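You operate a simulated robot arm through the tools that you are given. There is no shell and no other tool. Be economical: measure what you need, move in short steps, check, and stop when the job is done.

Carry out the task below with a simulated robot arm. There is one attempt and no reset: what you move stays moved.

JOB
Fetch the grey setting pad and set it on the deck of the foiler.
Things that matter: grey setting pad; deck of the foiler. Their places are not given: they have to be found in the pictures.

Only the result counts: the job must be done as asked and must still hold three seconds after the hand-in. Knocking over, shifting, dropping, spilling or breaking anything else fails it.

ROBOT AND FRAMES
A 7-joint arm with a two-finger parallel gripper, fixed in place. Base frame: the origin is at the foot of the arm, x ahead of it, y to its left, z up; the work surface is at about z = 0.9. Units: m, rad, N and s.
With the tool pointing down near the work surface it reaches from about 0.3 to 0.68 m from the base axis. Its first joint turns from -1.152 to 1.152 rad. Payload 1.57 kg.
Tool frame: the origin (TCP) lies between the finger pads and is the grasp point; the fingertips stand 0.03 m ahead of it; z points along the fingers, y is the line along which they close. Largest opening 0.11 m; finger width 0.024, thickness 0.012; the body of the gripper, 0.048 by 0.112 m, starts 0.078 m behind the TCP.
Orientation is told as [roll, pitch, yaw] about the base's x, y, z axes, in that order, counted from this pose: with the fingers straight down and closing along the base's y, the tool's x points along the base's -x, its y along +y and its z along -z.

CONTROLS
- The arm moves only by the tool play_rows. Its argument "motion" is one flat list of numbers, 7 for each row, row after row: the shift along the tool's x, y, z in mm, then the turn, a rotation vector about the tool's x, y, z in rad, then the finger opening in mm, from 0 to 110. In form: [tx, ty, tz, rx, ry, rz, hand, tx, ty, tz, rx, ry, rz, hand, ...]. A call has 1 to 10 rows; each row shifts and turns the commanded pose from where the row before left it, along the tool's axes as they then stand. Each row takes 0.2 s and may step no farther than 0.05 m and 0.15 rad from the row before; otherwise, or with a gripper value out of range, the whole call is refused. Where a pose cannot be reached the arm comes as near as it can. A force on the tool above 40 N (or 10 N above the force at the start of the call, whichever is more), or a blocked arm, ends the call early, and 0.2 s more pass. The fingers move at their own pace (about 0.108 m/s each) and stop on an object; they squeeze with about 27 N. The grip force told is the motor's: it shows also when the fingers shut on nothing. Time passes only in rows, and 0.2 s behind the last, so rows that do not move let the fingers close. The reply holds the time, the measured pose of the TCP, the force on the tool along the base axes, the opening and the grip force, in the units named above and with some noise, and new pictures: "show" is both (left out), scene, wrist or none.
- Cameras (640 x 400 px; columns grow to the right, rows downward): "scene" is fixed at [0.1526, -0.3772, 1.4371]; the picture's right is [0.92, -0.40, 0.00], its down [-0.19, -0.44, -0.88] and it looks along [0.35, 0.80, -0.48] (base axes); focal length 351 px, centre (320, 200). "wrist" rides on the gripper at [-0.036, 0, -0.08] in the tool frame; the picture's right is [0.00, -1.00, 0.00], its down [0.97, 0.00, -0.24] and it looks along [0.24, 0.00, 0.97] (tool axes); focal length 218 px, centre (320, 200).
- probe_pixels(camera, pixels): for up to 12 pixels [column, row] of the newest picture of that camera ("zoom" is the newest enlarged one), the place [x, y, z] in the base frame of the surface seen there, good to about 0.003 m, but the place of the scene camera against the robot may be out by one fixed shift of up to 0.025 m in any direction. The clock stands still meanwhile.
- zoom(camera, box): a new picture of the part [left, top, right, bottom] of that camera's present view, enlarged. The clock stands still meanwhile.
- finish_job(): hands the job in; it is judged then, once.

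Go step by step. Measure first, check grasps and placings, and put right what went wrong. The budget is 60 turns and 150 pictures, counting those below and the enlarged ones. Unless the task says otherwise, let go and move clear before handing in, and close with one line.

The tools are called after "Emit:" as name(argument=value, ...) on one line, values as JSON. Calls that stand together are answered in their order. play_rows: Moves the arm, as the interface text tells. Its arguments: {"type":"object","properties":{"motion":{"type":"array"},"show":{"type":"string","enum":["both","scene","wrist","none"]}},"required":["motion"]} The other tools are called the same way: probe_pixels (camera, pixels) gives the place of the surface under pixels of a picture; zoom (camera, box) takes an enlarged picture of a part of a camera's view; finish_job () hands the job in.

At the start:

```text
clock: 0.0
tool_pos: [0.4791, 0.0757, 1.1392]
tool_rot: [0.002, 0.001, -0.001]
ft_force: [0.7, -0.7, -0.3]
finger_gap: 0.11
grip_force: 0.2
```

scene: 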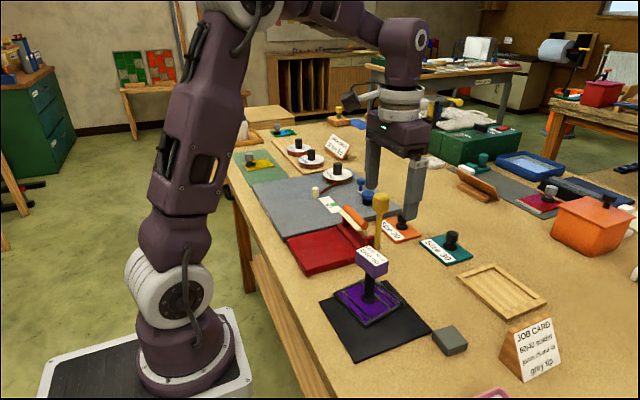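
wrist: 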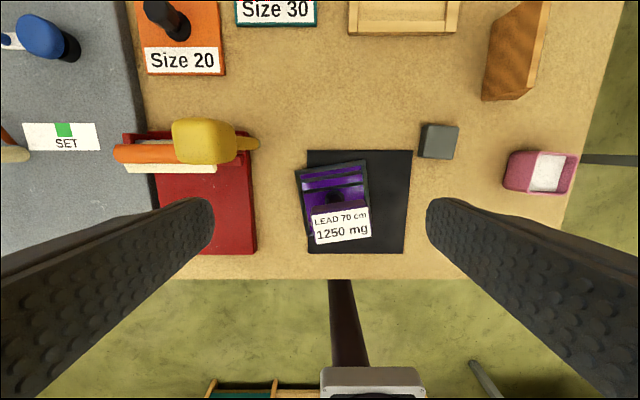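

The pictures show a small grey block at scene (450,340) and several tools that could be the foiler. I'll enlarge the views to identify them.

Emit:
zoom(camera="scene", box=[400, 280, 580, 392])

Emit:
zoom(camera="scene", box=[230, 110, 430, 235])

Emit:
zoom(camera="scene", box=[270, 180, 480, 360])

Emit:
zoom(camera="scene", box=[420, 100, 640, 260])

Emit:
zoom(camera="wrist", box=[100, 100, 480, 270])

```text
3.56 times, centred on (490, 336) of scene
```

zoom: 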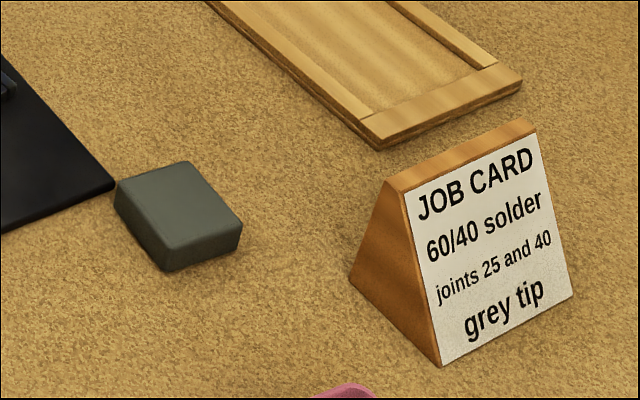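

```text
3.20 times, centred on (330, 172) of scene
```

zoom: 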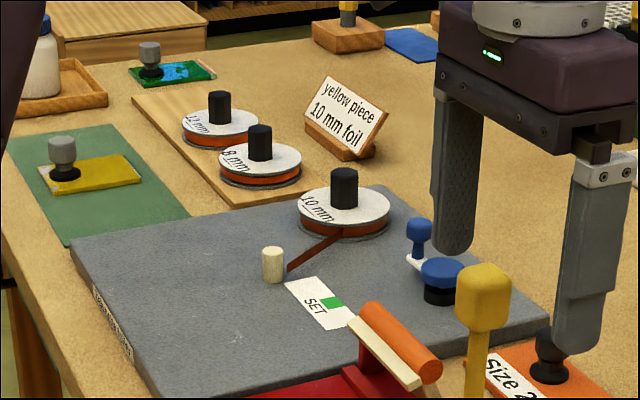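

```text
2.22 times, centred on (375, 270) of scene
```

zoom: 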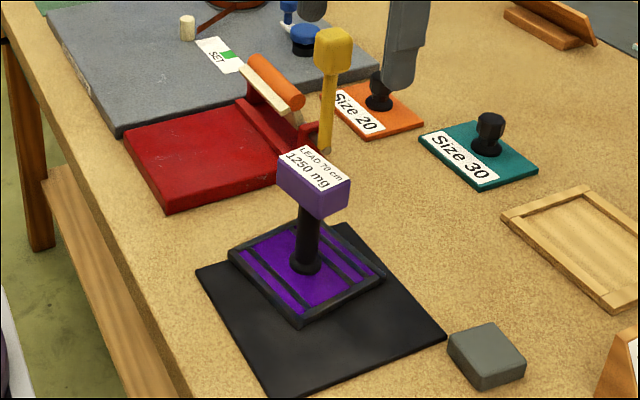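

```text
2.50 times, centred on (530, 180) of scene
```

zoom: 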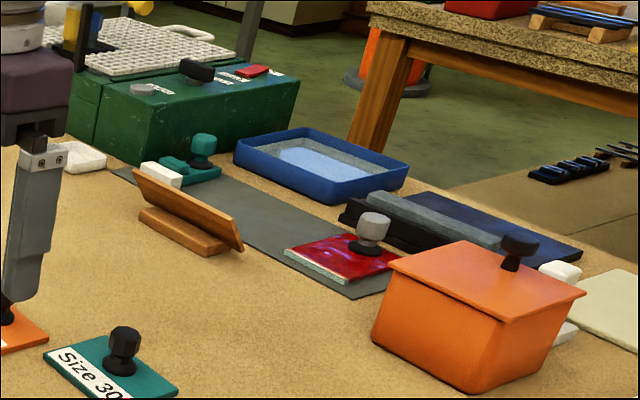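

```text
1.68 times, centred on (290, 185) of wrist
```

zoom: 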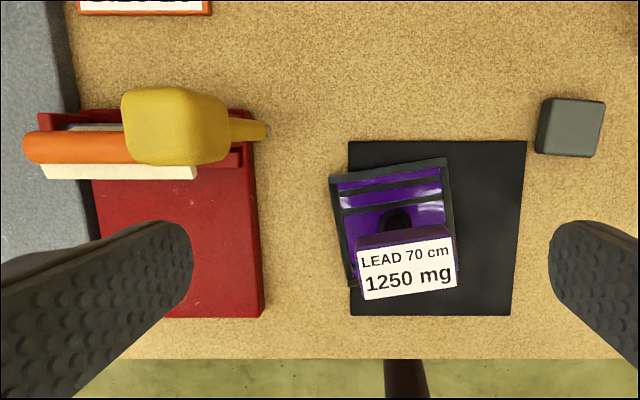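

The grey block at scene (450,340) is the likely pad. The grey slab with the foil spool and the SET label looks like the foiler, so I'll read the writing on its side and look at the rest of the scene.

Emit:
zoom(camera="scene", box=[245, 180, 325, 230])

Emit:
zoom(camera="scene", box=[300, 165, 400, 228])

Emit:
probe_pixels(camera="wrist", pixels=[[424, 128], [457, 128], [440, 140], [453, 154], [420, 153], [480, 140], [62, 137], [100, 180], [200, 200], [40, 90], [100, 100], [110, 60]])

Emit:
probe_pixels(camera="scene", pixels=[[450, 334], [330, 205], [275, 200], [300, 215], [285, 235], [350, 175], [255, 185], [400, 205], [310, 195], [325, 250], [317, 193], [466, 346]])

```text
8.00 times, centred on (285, 205) of scene
```

zoom: 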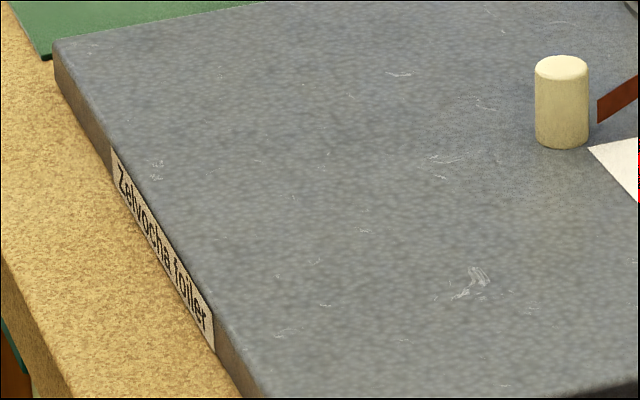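

```text
6.35 times, centred on (350, 196) of scene
```

zoom: 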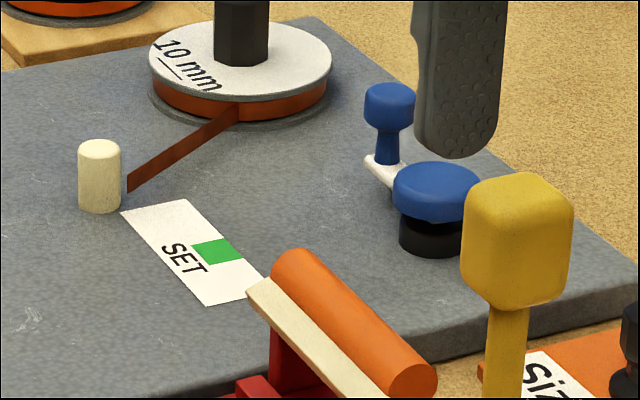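

```text
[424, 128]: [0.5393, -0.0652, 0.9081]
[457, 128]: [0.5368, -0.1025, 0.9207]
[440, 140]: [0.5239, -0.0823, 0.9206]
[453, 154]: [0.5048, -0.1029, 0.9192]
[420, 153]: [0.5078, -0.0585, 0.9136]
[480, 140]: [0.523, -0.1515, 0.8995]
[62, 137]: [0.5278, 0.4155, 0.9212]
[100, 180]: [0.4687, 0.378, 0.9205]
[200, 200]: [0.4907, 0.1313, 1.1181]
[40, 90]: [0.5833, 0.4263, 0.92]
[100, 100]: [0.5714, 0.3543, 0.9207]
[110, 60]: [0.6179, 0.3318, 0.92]
```

```text
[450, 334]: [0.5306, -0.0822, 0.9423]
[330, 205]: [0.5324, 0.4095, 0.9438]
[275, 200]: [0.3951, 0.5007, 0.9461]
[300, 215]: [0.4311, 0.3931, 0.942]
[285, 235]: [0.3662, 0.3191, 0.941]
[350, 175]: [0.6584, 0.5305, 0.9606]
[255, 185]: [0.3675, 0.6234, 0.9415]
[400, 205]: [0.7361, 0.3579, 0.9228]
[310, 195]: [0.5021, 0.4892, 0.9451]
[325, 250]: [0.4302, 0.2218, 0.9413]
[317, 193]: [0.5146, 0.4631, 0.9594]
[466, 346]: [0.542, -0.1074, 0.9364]
```

The slab's edge label reads "…foiler", so the slab is the deck, with its top at z≈0.920. The pad is about 40 mm square, centred near (0.522,-0.084) with its top at 0.9205. I'll move above it and start turning the tool so the fingers close along x, clear of the black mat.

Emit:
play_rows(motion=[-11, -40, 0, 0, 0, 0, 110, -11, -40, 0, 0, 0, 0, 110, -11, -40, 0, 0, 0, 0, 110, -10, -40, 0, 0, 0, 0, 110, 0, 0, 0, 0, 0, 0.15, 110, 0, 0, 0, 0, 0, 0.15, 110, 0, 0, 0, 0, 0, 0.15, 110, 0, 0, 0, 0, 0, 0.15, 110, 0, 0, 0, 0, 0, 0.15, 110, 0, 0, 0, 0, 0, 0.15, 110], show="none")

Emit:
play_rows(motion=[0, 0, 0, 0, 0, 0.15, 110, 0, 0, 0, 0, 0, 0.15, 110, 0, 0, 0, 0, 0, 0.15, 110, 0, 0, 0, 0, 0, 0.15, 110, 0, 0, 0, 0, 0, 0.07, 110, 0, 0, 25, 0, 0, 0, 110, 0, 0, 25, 0, 0, 0, 110, 0, 0, 0, 0, 0, 0, 110], show="both")

```text
clock: 2.2
tool_pos: [0.5221, -0.0831, 1.1382]
tool_rot: [0.0, -0.002, -0.902]
ft_force: [0.5, -0.3, 0.0]
finger_gap: 0.11
grip_force: 0.0
```

```text
clock: 4.0
tool_pos: [0.5219, -0.0845, 1.0883]
tool_rot: [0.001, 0.0, -1.571]
ft_force: [0.0, 0.4, -0.1]
finger_gap: 0.11
grip_force: 0.2
```

scene: 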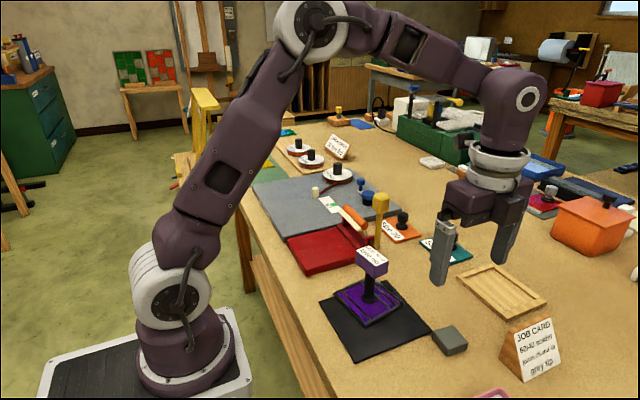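
wrist: 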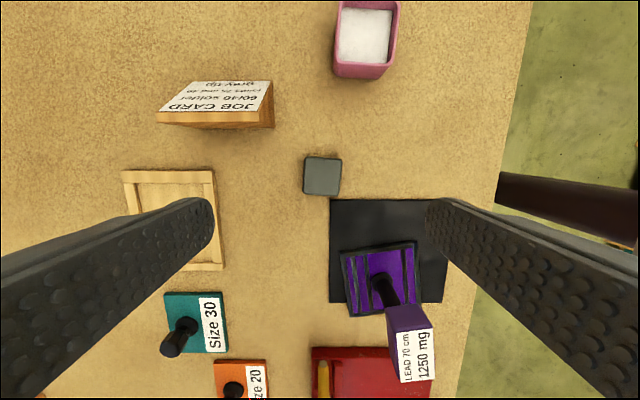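

The pad is now at wrist (322,176), turned slightly against the fingers. I'll probe its outline.

Emit:
zoom(camera="wrist", box=[272, 145, 372, 207])

Emit:
probe_pixels(camera="wrist", pixels=[[308, 160], [338, 163], [335, 190], [306, 188], [322, 176], [300, 175], [350, 180], [360, 215]])

```text
6.40 times, centred on (322, 176) of wrist
```

zoom: 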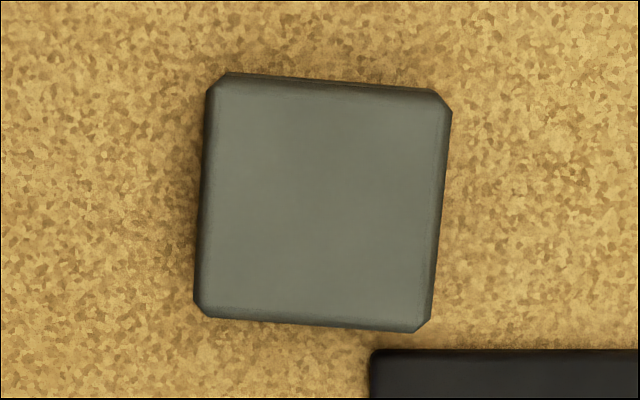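

```text
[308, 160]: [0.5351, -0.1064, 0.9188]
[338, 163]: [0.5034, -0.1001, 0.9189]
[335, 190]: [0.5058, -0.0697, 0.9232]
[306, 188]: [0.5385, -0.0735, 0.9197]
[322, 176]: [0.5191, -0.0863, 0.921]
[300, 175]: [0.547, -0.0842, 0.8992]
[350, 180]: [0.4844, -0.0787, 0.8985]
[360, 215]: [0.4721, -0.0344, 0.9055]
```

The pad is centred at (0.521,-0.0875) and turned about 5° clockwise in the picture. I'll line up with it, descend with the fingers at 80 mm, and stop just above the grasp to check.

Emit:
play_rows(motion=[-3, -1, 0, 0, 0, 0.085, 80, 0, 0, 40, 0, 0, 0, 80, 0, 0, 40, 0, 0, 0, 80, 0, 0, 40, 0, 0, 0, 80, 0, 0, 22, 0, 0, 0, 80, 0, 0, 11, 0, 0, 0, 80, 0, 0, 0, 0, 0, 0, 80], show="both")

```text
clock: 5.6
tool_pos: [0.5214, -0.0865, 0.9354]
tool_rot: [0.0, 0.001, -1.654]
ft_force: [-0.4, -0.2, 0.1]
finger_gap: 0.08
grip_force: 0.1
```

scene: 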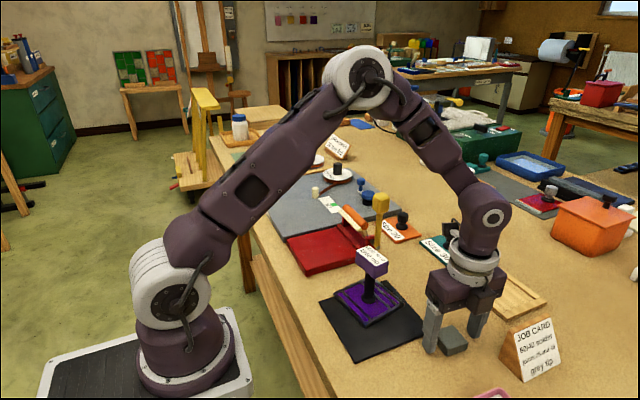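
wrist: 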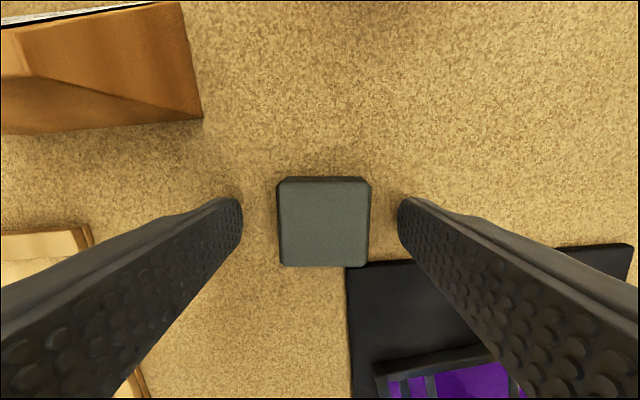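

The pad sits squarely between the fingers at wrist (323,222). I'll close on it and lift.

Emit:
play_rows(motion=[0, 0, 0, 0, 0, 0, 25, 0, 0, 0, 0, 0, 0, 25, 0, 0, 0, 0, 0, 0, 25, 0, 0, -15, 0, 0, 0, 25, 0, 0, -40, 0, 0, 0, 25, 0, 0, -45, 0, 0, 0, 25, 0, 0, -45, 0, 0, 0, 25, 0, 0, -45, 0, 0, 0, 25, 0, 0, -25, 0, 0, 0, 25], show="both")

```text
clock: 7.6
tool_pos: [0.5206, -0.0862, 1.1513]
tool_rot: [0.0, 0.0, -1.655]
ft_force: [-0.1, -0.5, -0.4]
finger_gap: 0.0429
grip_force: 26.8
```

scene: 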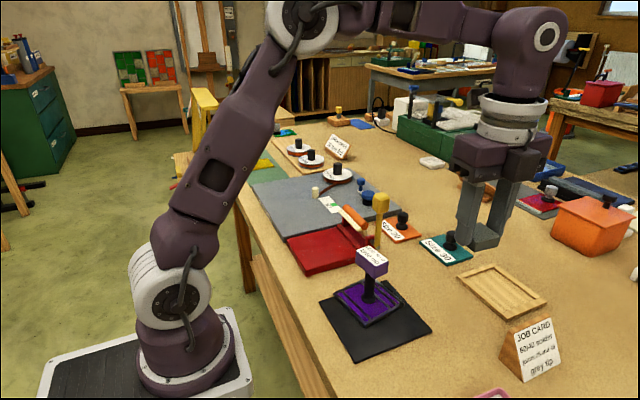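
wrist: 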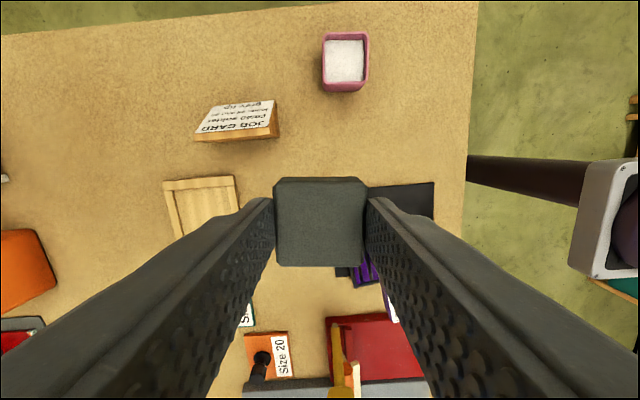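

The pad is held: the gap is 42.9 mm and the grip 26.8 N. Before travelling I'll probe the yellow lever, the purple head and the deck edges.

Emit:
probe_pixels(camera="scene", pixels=[[381, 196], [375, 250], [355, 218], [313, 190], [324, 208], [336, 213], [275, 234], [252, 188], [290, 237], [365, 218], [330, 225], [370, 237]])

```text
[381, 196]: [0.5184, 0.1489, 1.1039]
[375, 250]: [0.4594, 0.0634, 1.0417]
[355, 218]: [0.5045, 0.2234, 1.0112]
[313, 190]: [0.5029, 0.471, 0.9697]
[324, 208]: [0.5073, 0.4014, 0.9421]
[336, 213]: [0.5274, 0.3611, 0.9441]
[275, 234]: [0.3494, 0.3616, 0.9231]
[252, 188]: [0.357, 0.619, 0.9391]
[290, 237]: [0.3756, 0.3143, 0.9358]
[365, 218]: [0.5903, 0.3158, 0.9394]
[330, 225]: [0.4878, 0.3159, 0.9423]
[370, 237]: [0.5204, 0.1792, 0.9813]
```

The lever top is at about z 1.08 near (0.52,0.15), after taking off the 0.022 scene offset. I'll pull back to x≈0.425, rise 21 mm and turn the wrist to suit the deck, then travel in +y.

Emit:
play_rows(motion=[-2.7, -32, -7, 0, 0, 0, 25, -2.7, -32, -7, 0, 0, 0, 25, -2.6, -31, -7, 0, 0, 0, 25, 0, 0, 0, 0, 0, -0.15, 25, 0, 0, 0, 0, 0, -0.15, 25, 0, 0, 0, 0, 0, -0.15, 25, 0, 0, 0, 0, 0, -0.15, 25, 0, 0, 0, 0, 0, -0.15, 25], show="none")

Emit:
play_rows(motion=[34.7, 27.3, 0, 0, 0, 0, 25, 34.7, 27.3, 0, 0, 0, 0, 25, 34.7, 27.3, 0, 0, 0, 0, 25, 34.7, 27.3, 0, 0, 0, 0, 25, 34.7, 27.3, 0, 0, 0, 0, 25, 34.7, 27.3, 0, 0, 0, 0, 25, 34.7, 27.3, 0, 0, 0, 0, 25, 34.7, 27.3, 0, 0, 0, 0, 25, 34.7, 27.3, 0, 0, 0, 0, 25, 34.7, 27.3, 0, 0, 0, 0, 25], show="both")

```text
clock: 9.4
tool_pos: [0.4252, -0.087, 1.1711]
tool_rot: [0.001, -0.001, -0.901]
ft_force: [-0.4, 0.2, -0.1]
finger_gap: 0.043
grip_force: 26.6
```

```text
clock: 11.6
tool_pos: [0.426, 0.3558, 1.1714]
tool_rot: [0.0, -0.001, -0.904]
ft_force: [0.4, 0.1, -1.2]
finger_gap: 0.0429
grip_force: 26.7
```

scene: 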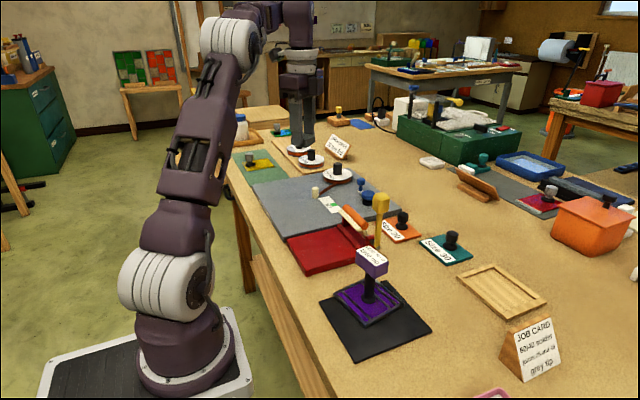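
wrist: 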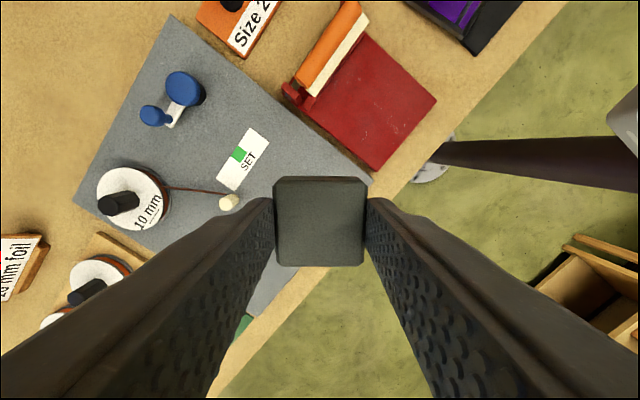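

The arm is over the deck with the pad held. I'll probe the deck edges in the wrist view to fix the exact spot.

Emit:
probe_pixels(camera="wrist", pixels=[[366, 183], [340, 170], [255, 305], [262, 250], [228, 202], [236, 190], [264, 140], [265, 190], [250, 310], [320, 222], [300, 165], [320, 190]])

```text
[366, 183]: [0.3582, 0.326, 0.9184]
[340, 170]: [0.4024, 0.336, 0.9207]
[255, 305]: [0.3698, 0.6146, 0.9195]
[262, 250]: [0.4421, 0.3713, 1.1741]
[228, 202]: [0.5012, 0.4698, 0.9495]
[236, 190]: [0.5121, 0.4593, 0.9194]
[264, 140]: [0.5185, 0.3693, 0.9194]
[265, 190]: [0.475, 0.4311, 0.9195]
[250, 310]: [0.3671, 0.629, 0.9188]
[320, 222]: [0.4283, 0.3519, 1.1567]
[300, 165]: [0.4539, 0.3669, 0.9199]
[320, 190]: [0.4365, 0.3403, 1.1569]
```

The spot (0.420,0.415) is bare deck, clear of the SET label and the cream post. I'll shift there and descend to about 8 mm above contact height.

Emit:
play_rows(motion=[25.5, 16.2, 0, 0, 0, 0, 25, 25.5, 16.2, 0, 0, 0, 0, 25, 0, 0, 45, 0, 0, 0, 25, 0, 0, 45, 0, 0, 0, 25, 0, 0, 45, 0, 0, 0, 25, 0, 0, 45, 0, 0, 0, 25, 0, 0, 25, 0, 0, 0, 25, 0, 0, 0, 0, 0, 0, 25], show="both")

```text
clock: 13.4
tool_pos: [0.4205, 0.4051, 0.9656]
tool_rot: [0.0, 0.002, -0.906]
ft_force: [0.4, -0.2, 0.2]
finger_gap: 0.0432
grip_force: 27.1
out of reach, approached as far as the arm can: row 2
```

scene: 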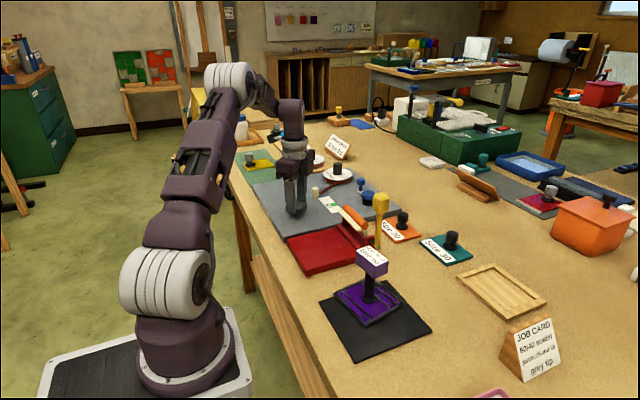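
wrist: 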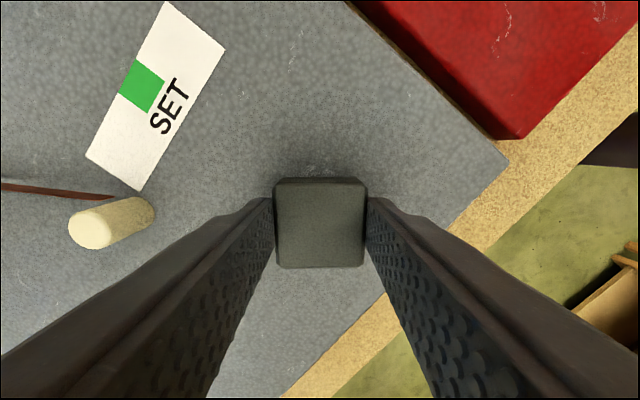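

At (0.4205,0.405,0.966) the pad is above bare deck and well inside its edge. I'll lower it gently to contact.

Emit:
play_rows(motion=[0, 0, 4, 0, 0, 0, 25, 0, 0, 3, 0, 0, 0, 25, 0, 0, 1.5, 0, 0, 0, 25, 0, 0, 0, 0, 0, 0, 25], show="wrist")

```text
clock: 14.4
tool_pos: [0.422, 0.4051, 0.9573]
tool_rot: [0.0, 0.0, -0.907]
ft_force: [1.0, -0.7, 0.2]
finger_gap: 0.0429
grip_force: 27.0
```

wrist: 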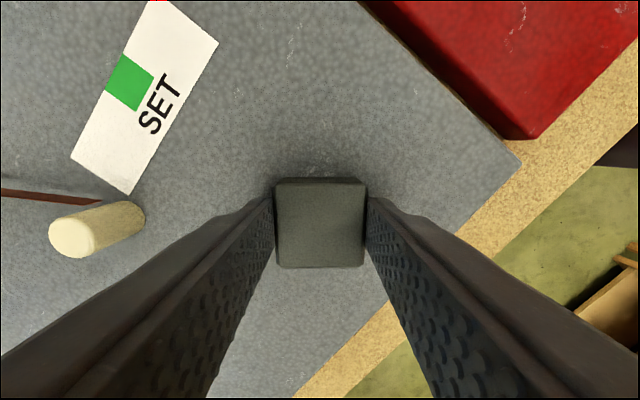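

No contact force shows yet. I'll go down in 1 mm steps until some is felt.

Emit:
play_rows(motion=[0, 0, 1, 0, 0, 0, 25, 0, 0, 0, 0, 0, 0, 25], show="none")

Emit:
play_rows(motion=[0, 0, 1, 0, 0, 0, 25, 0, 0, 0, 0, 0, 0, 25], show="none")

```text
clock: 15.0
tool_pos: [0.4223, 0.4053, 0.9572]
tool_rot: [0.0, -0.001, -0.904]
ft_force: [0.3, -0.5, -1.2]
finger_gap: 0.0427
grip_force: 27.0
```

```text
clock: 15.6
tool_pos: [0.4199, 0.4043, 0.957]
tool_rot: [0.001, 0.0, -0.904]
ft_force: [-0.2, -0.9, -1.2]
finger_gap: 0.0429
grip_force: 26.9
```

The height has stopped changing at 0.957, which matches the expected contact height within 1 mm. I'll open to 70 mm, which keeps clear of the post, and rise.

Emit:
play_rows(motion=[0, 0, 0, 0, 0, 0, 55, 0, 0, 0, 0, 0, 0, 70, 0, 0, 0, 0, 0, 0, 70, 0, 0, -15, 0, 0, 0, 70, 0, 0, -40, 0, 0, 0, 70, 0, 0, -45, 0, 0, 0, 70, 0, 0, -45, 0, 0, 0, 70, 0, 0, -40, 0, 0, 0, 70, 0, 0, 0, 0, 0, 0, 70], show="both")

```text
clock: 17.6
tool_pos: [0.4219, 0.4056, 1.1412]
tool_rot: [0.0, 0.0, -0.907]
ft_force: [-0.1, 0.6, 0.0]
finger_gap: 0.0701
grip_force: 0.1
```

scene: 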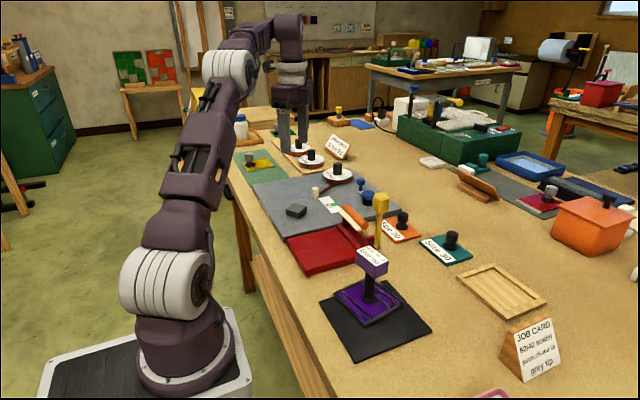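
wrist: 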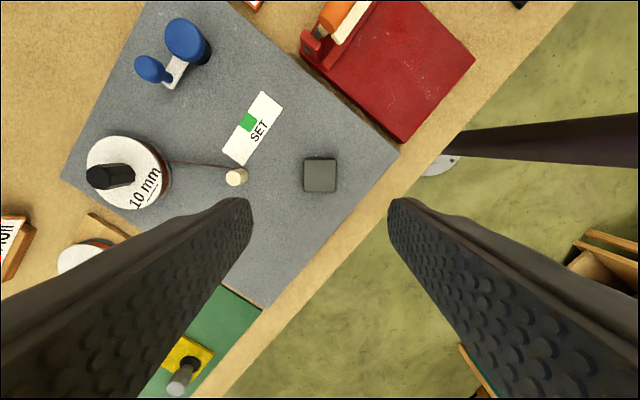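

The pad lies flat on the bare deck, at scene (296,211) and wrist (320,175). The gripper is clear and nothing else has moved, so I'm handing in.

Emit:
finish_job()

```text
The job is handed in.
```

The grey setting pad now lies flat on the foiler's deck, the gripper is clear of it, and the job is handed in.
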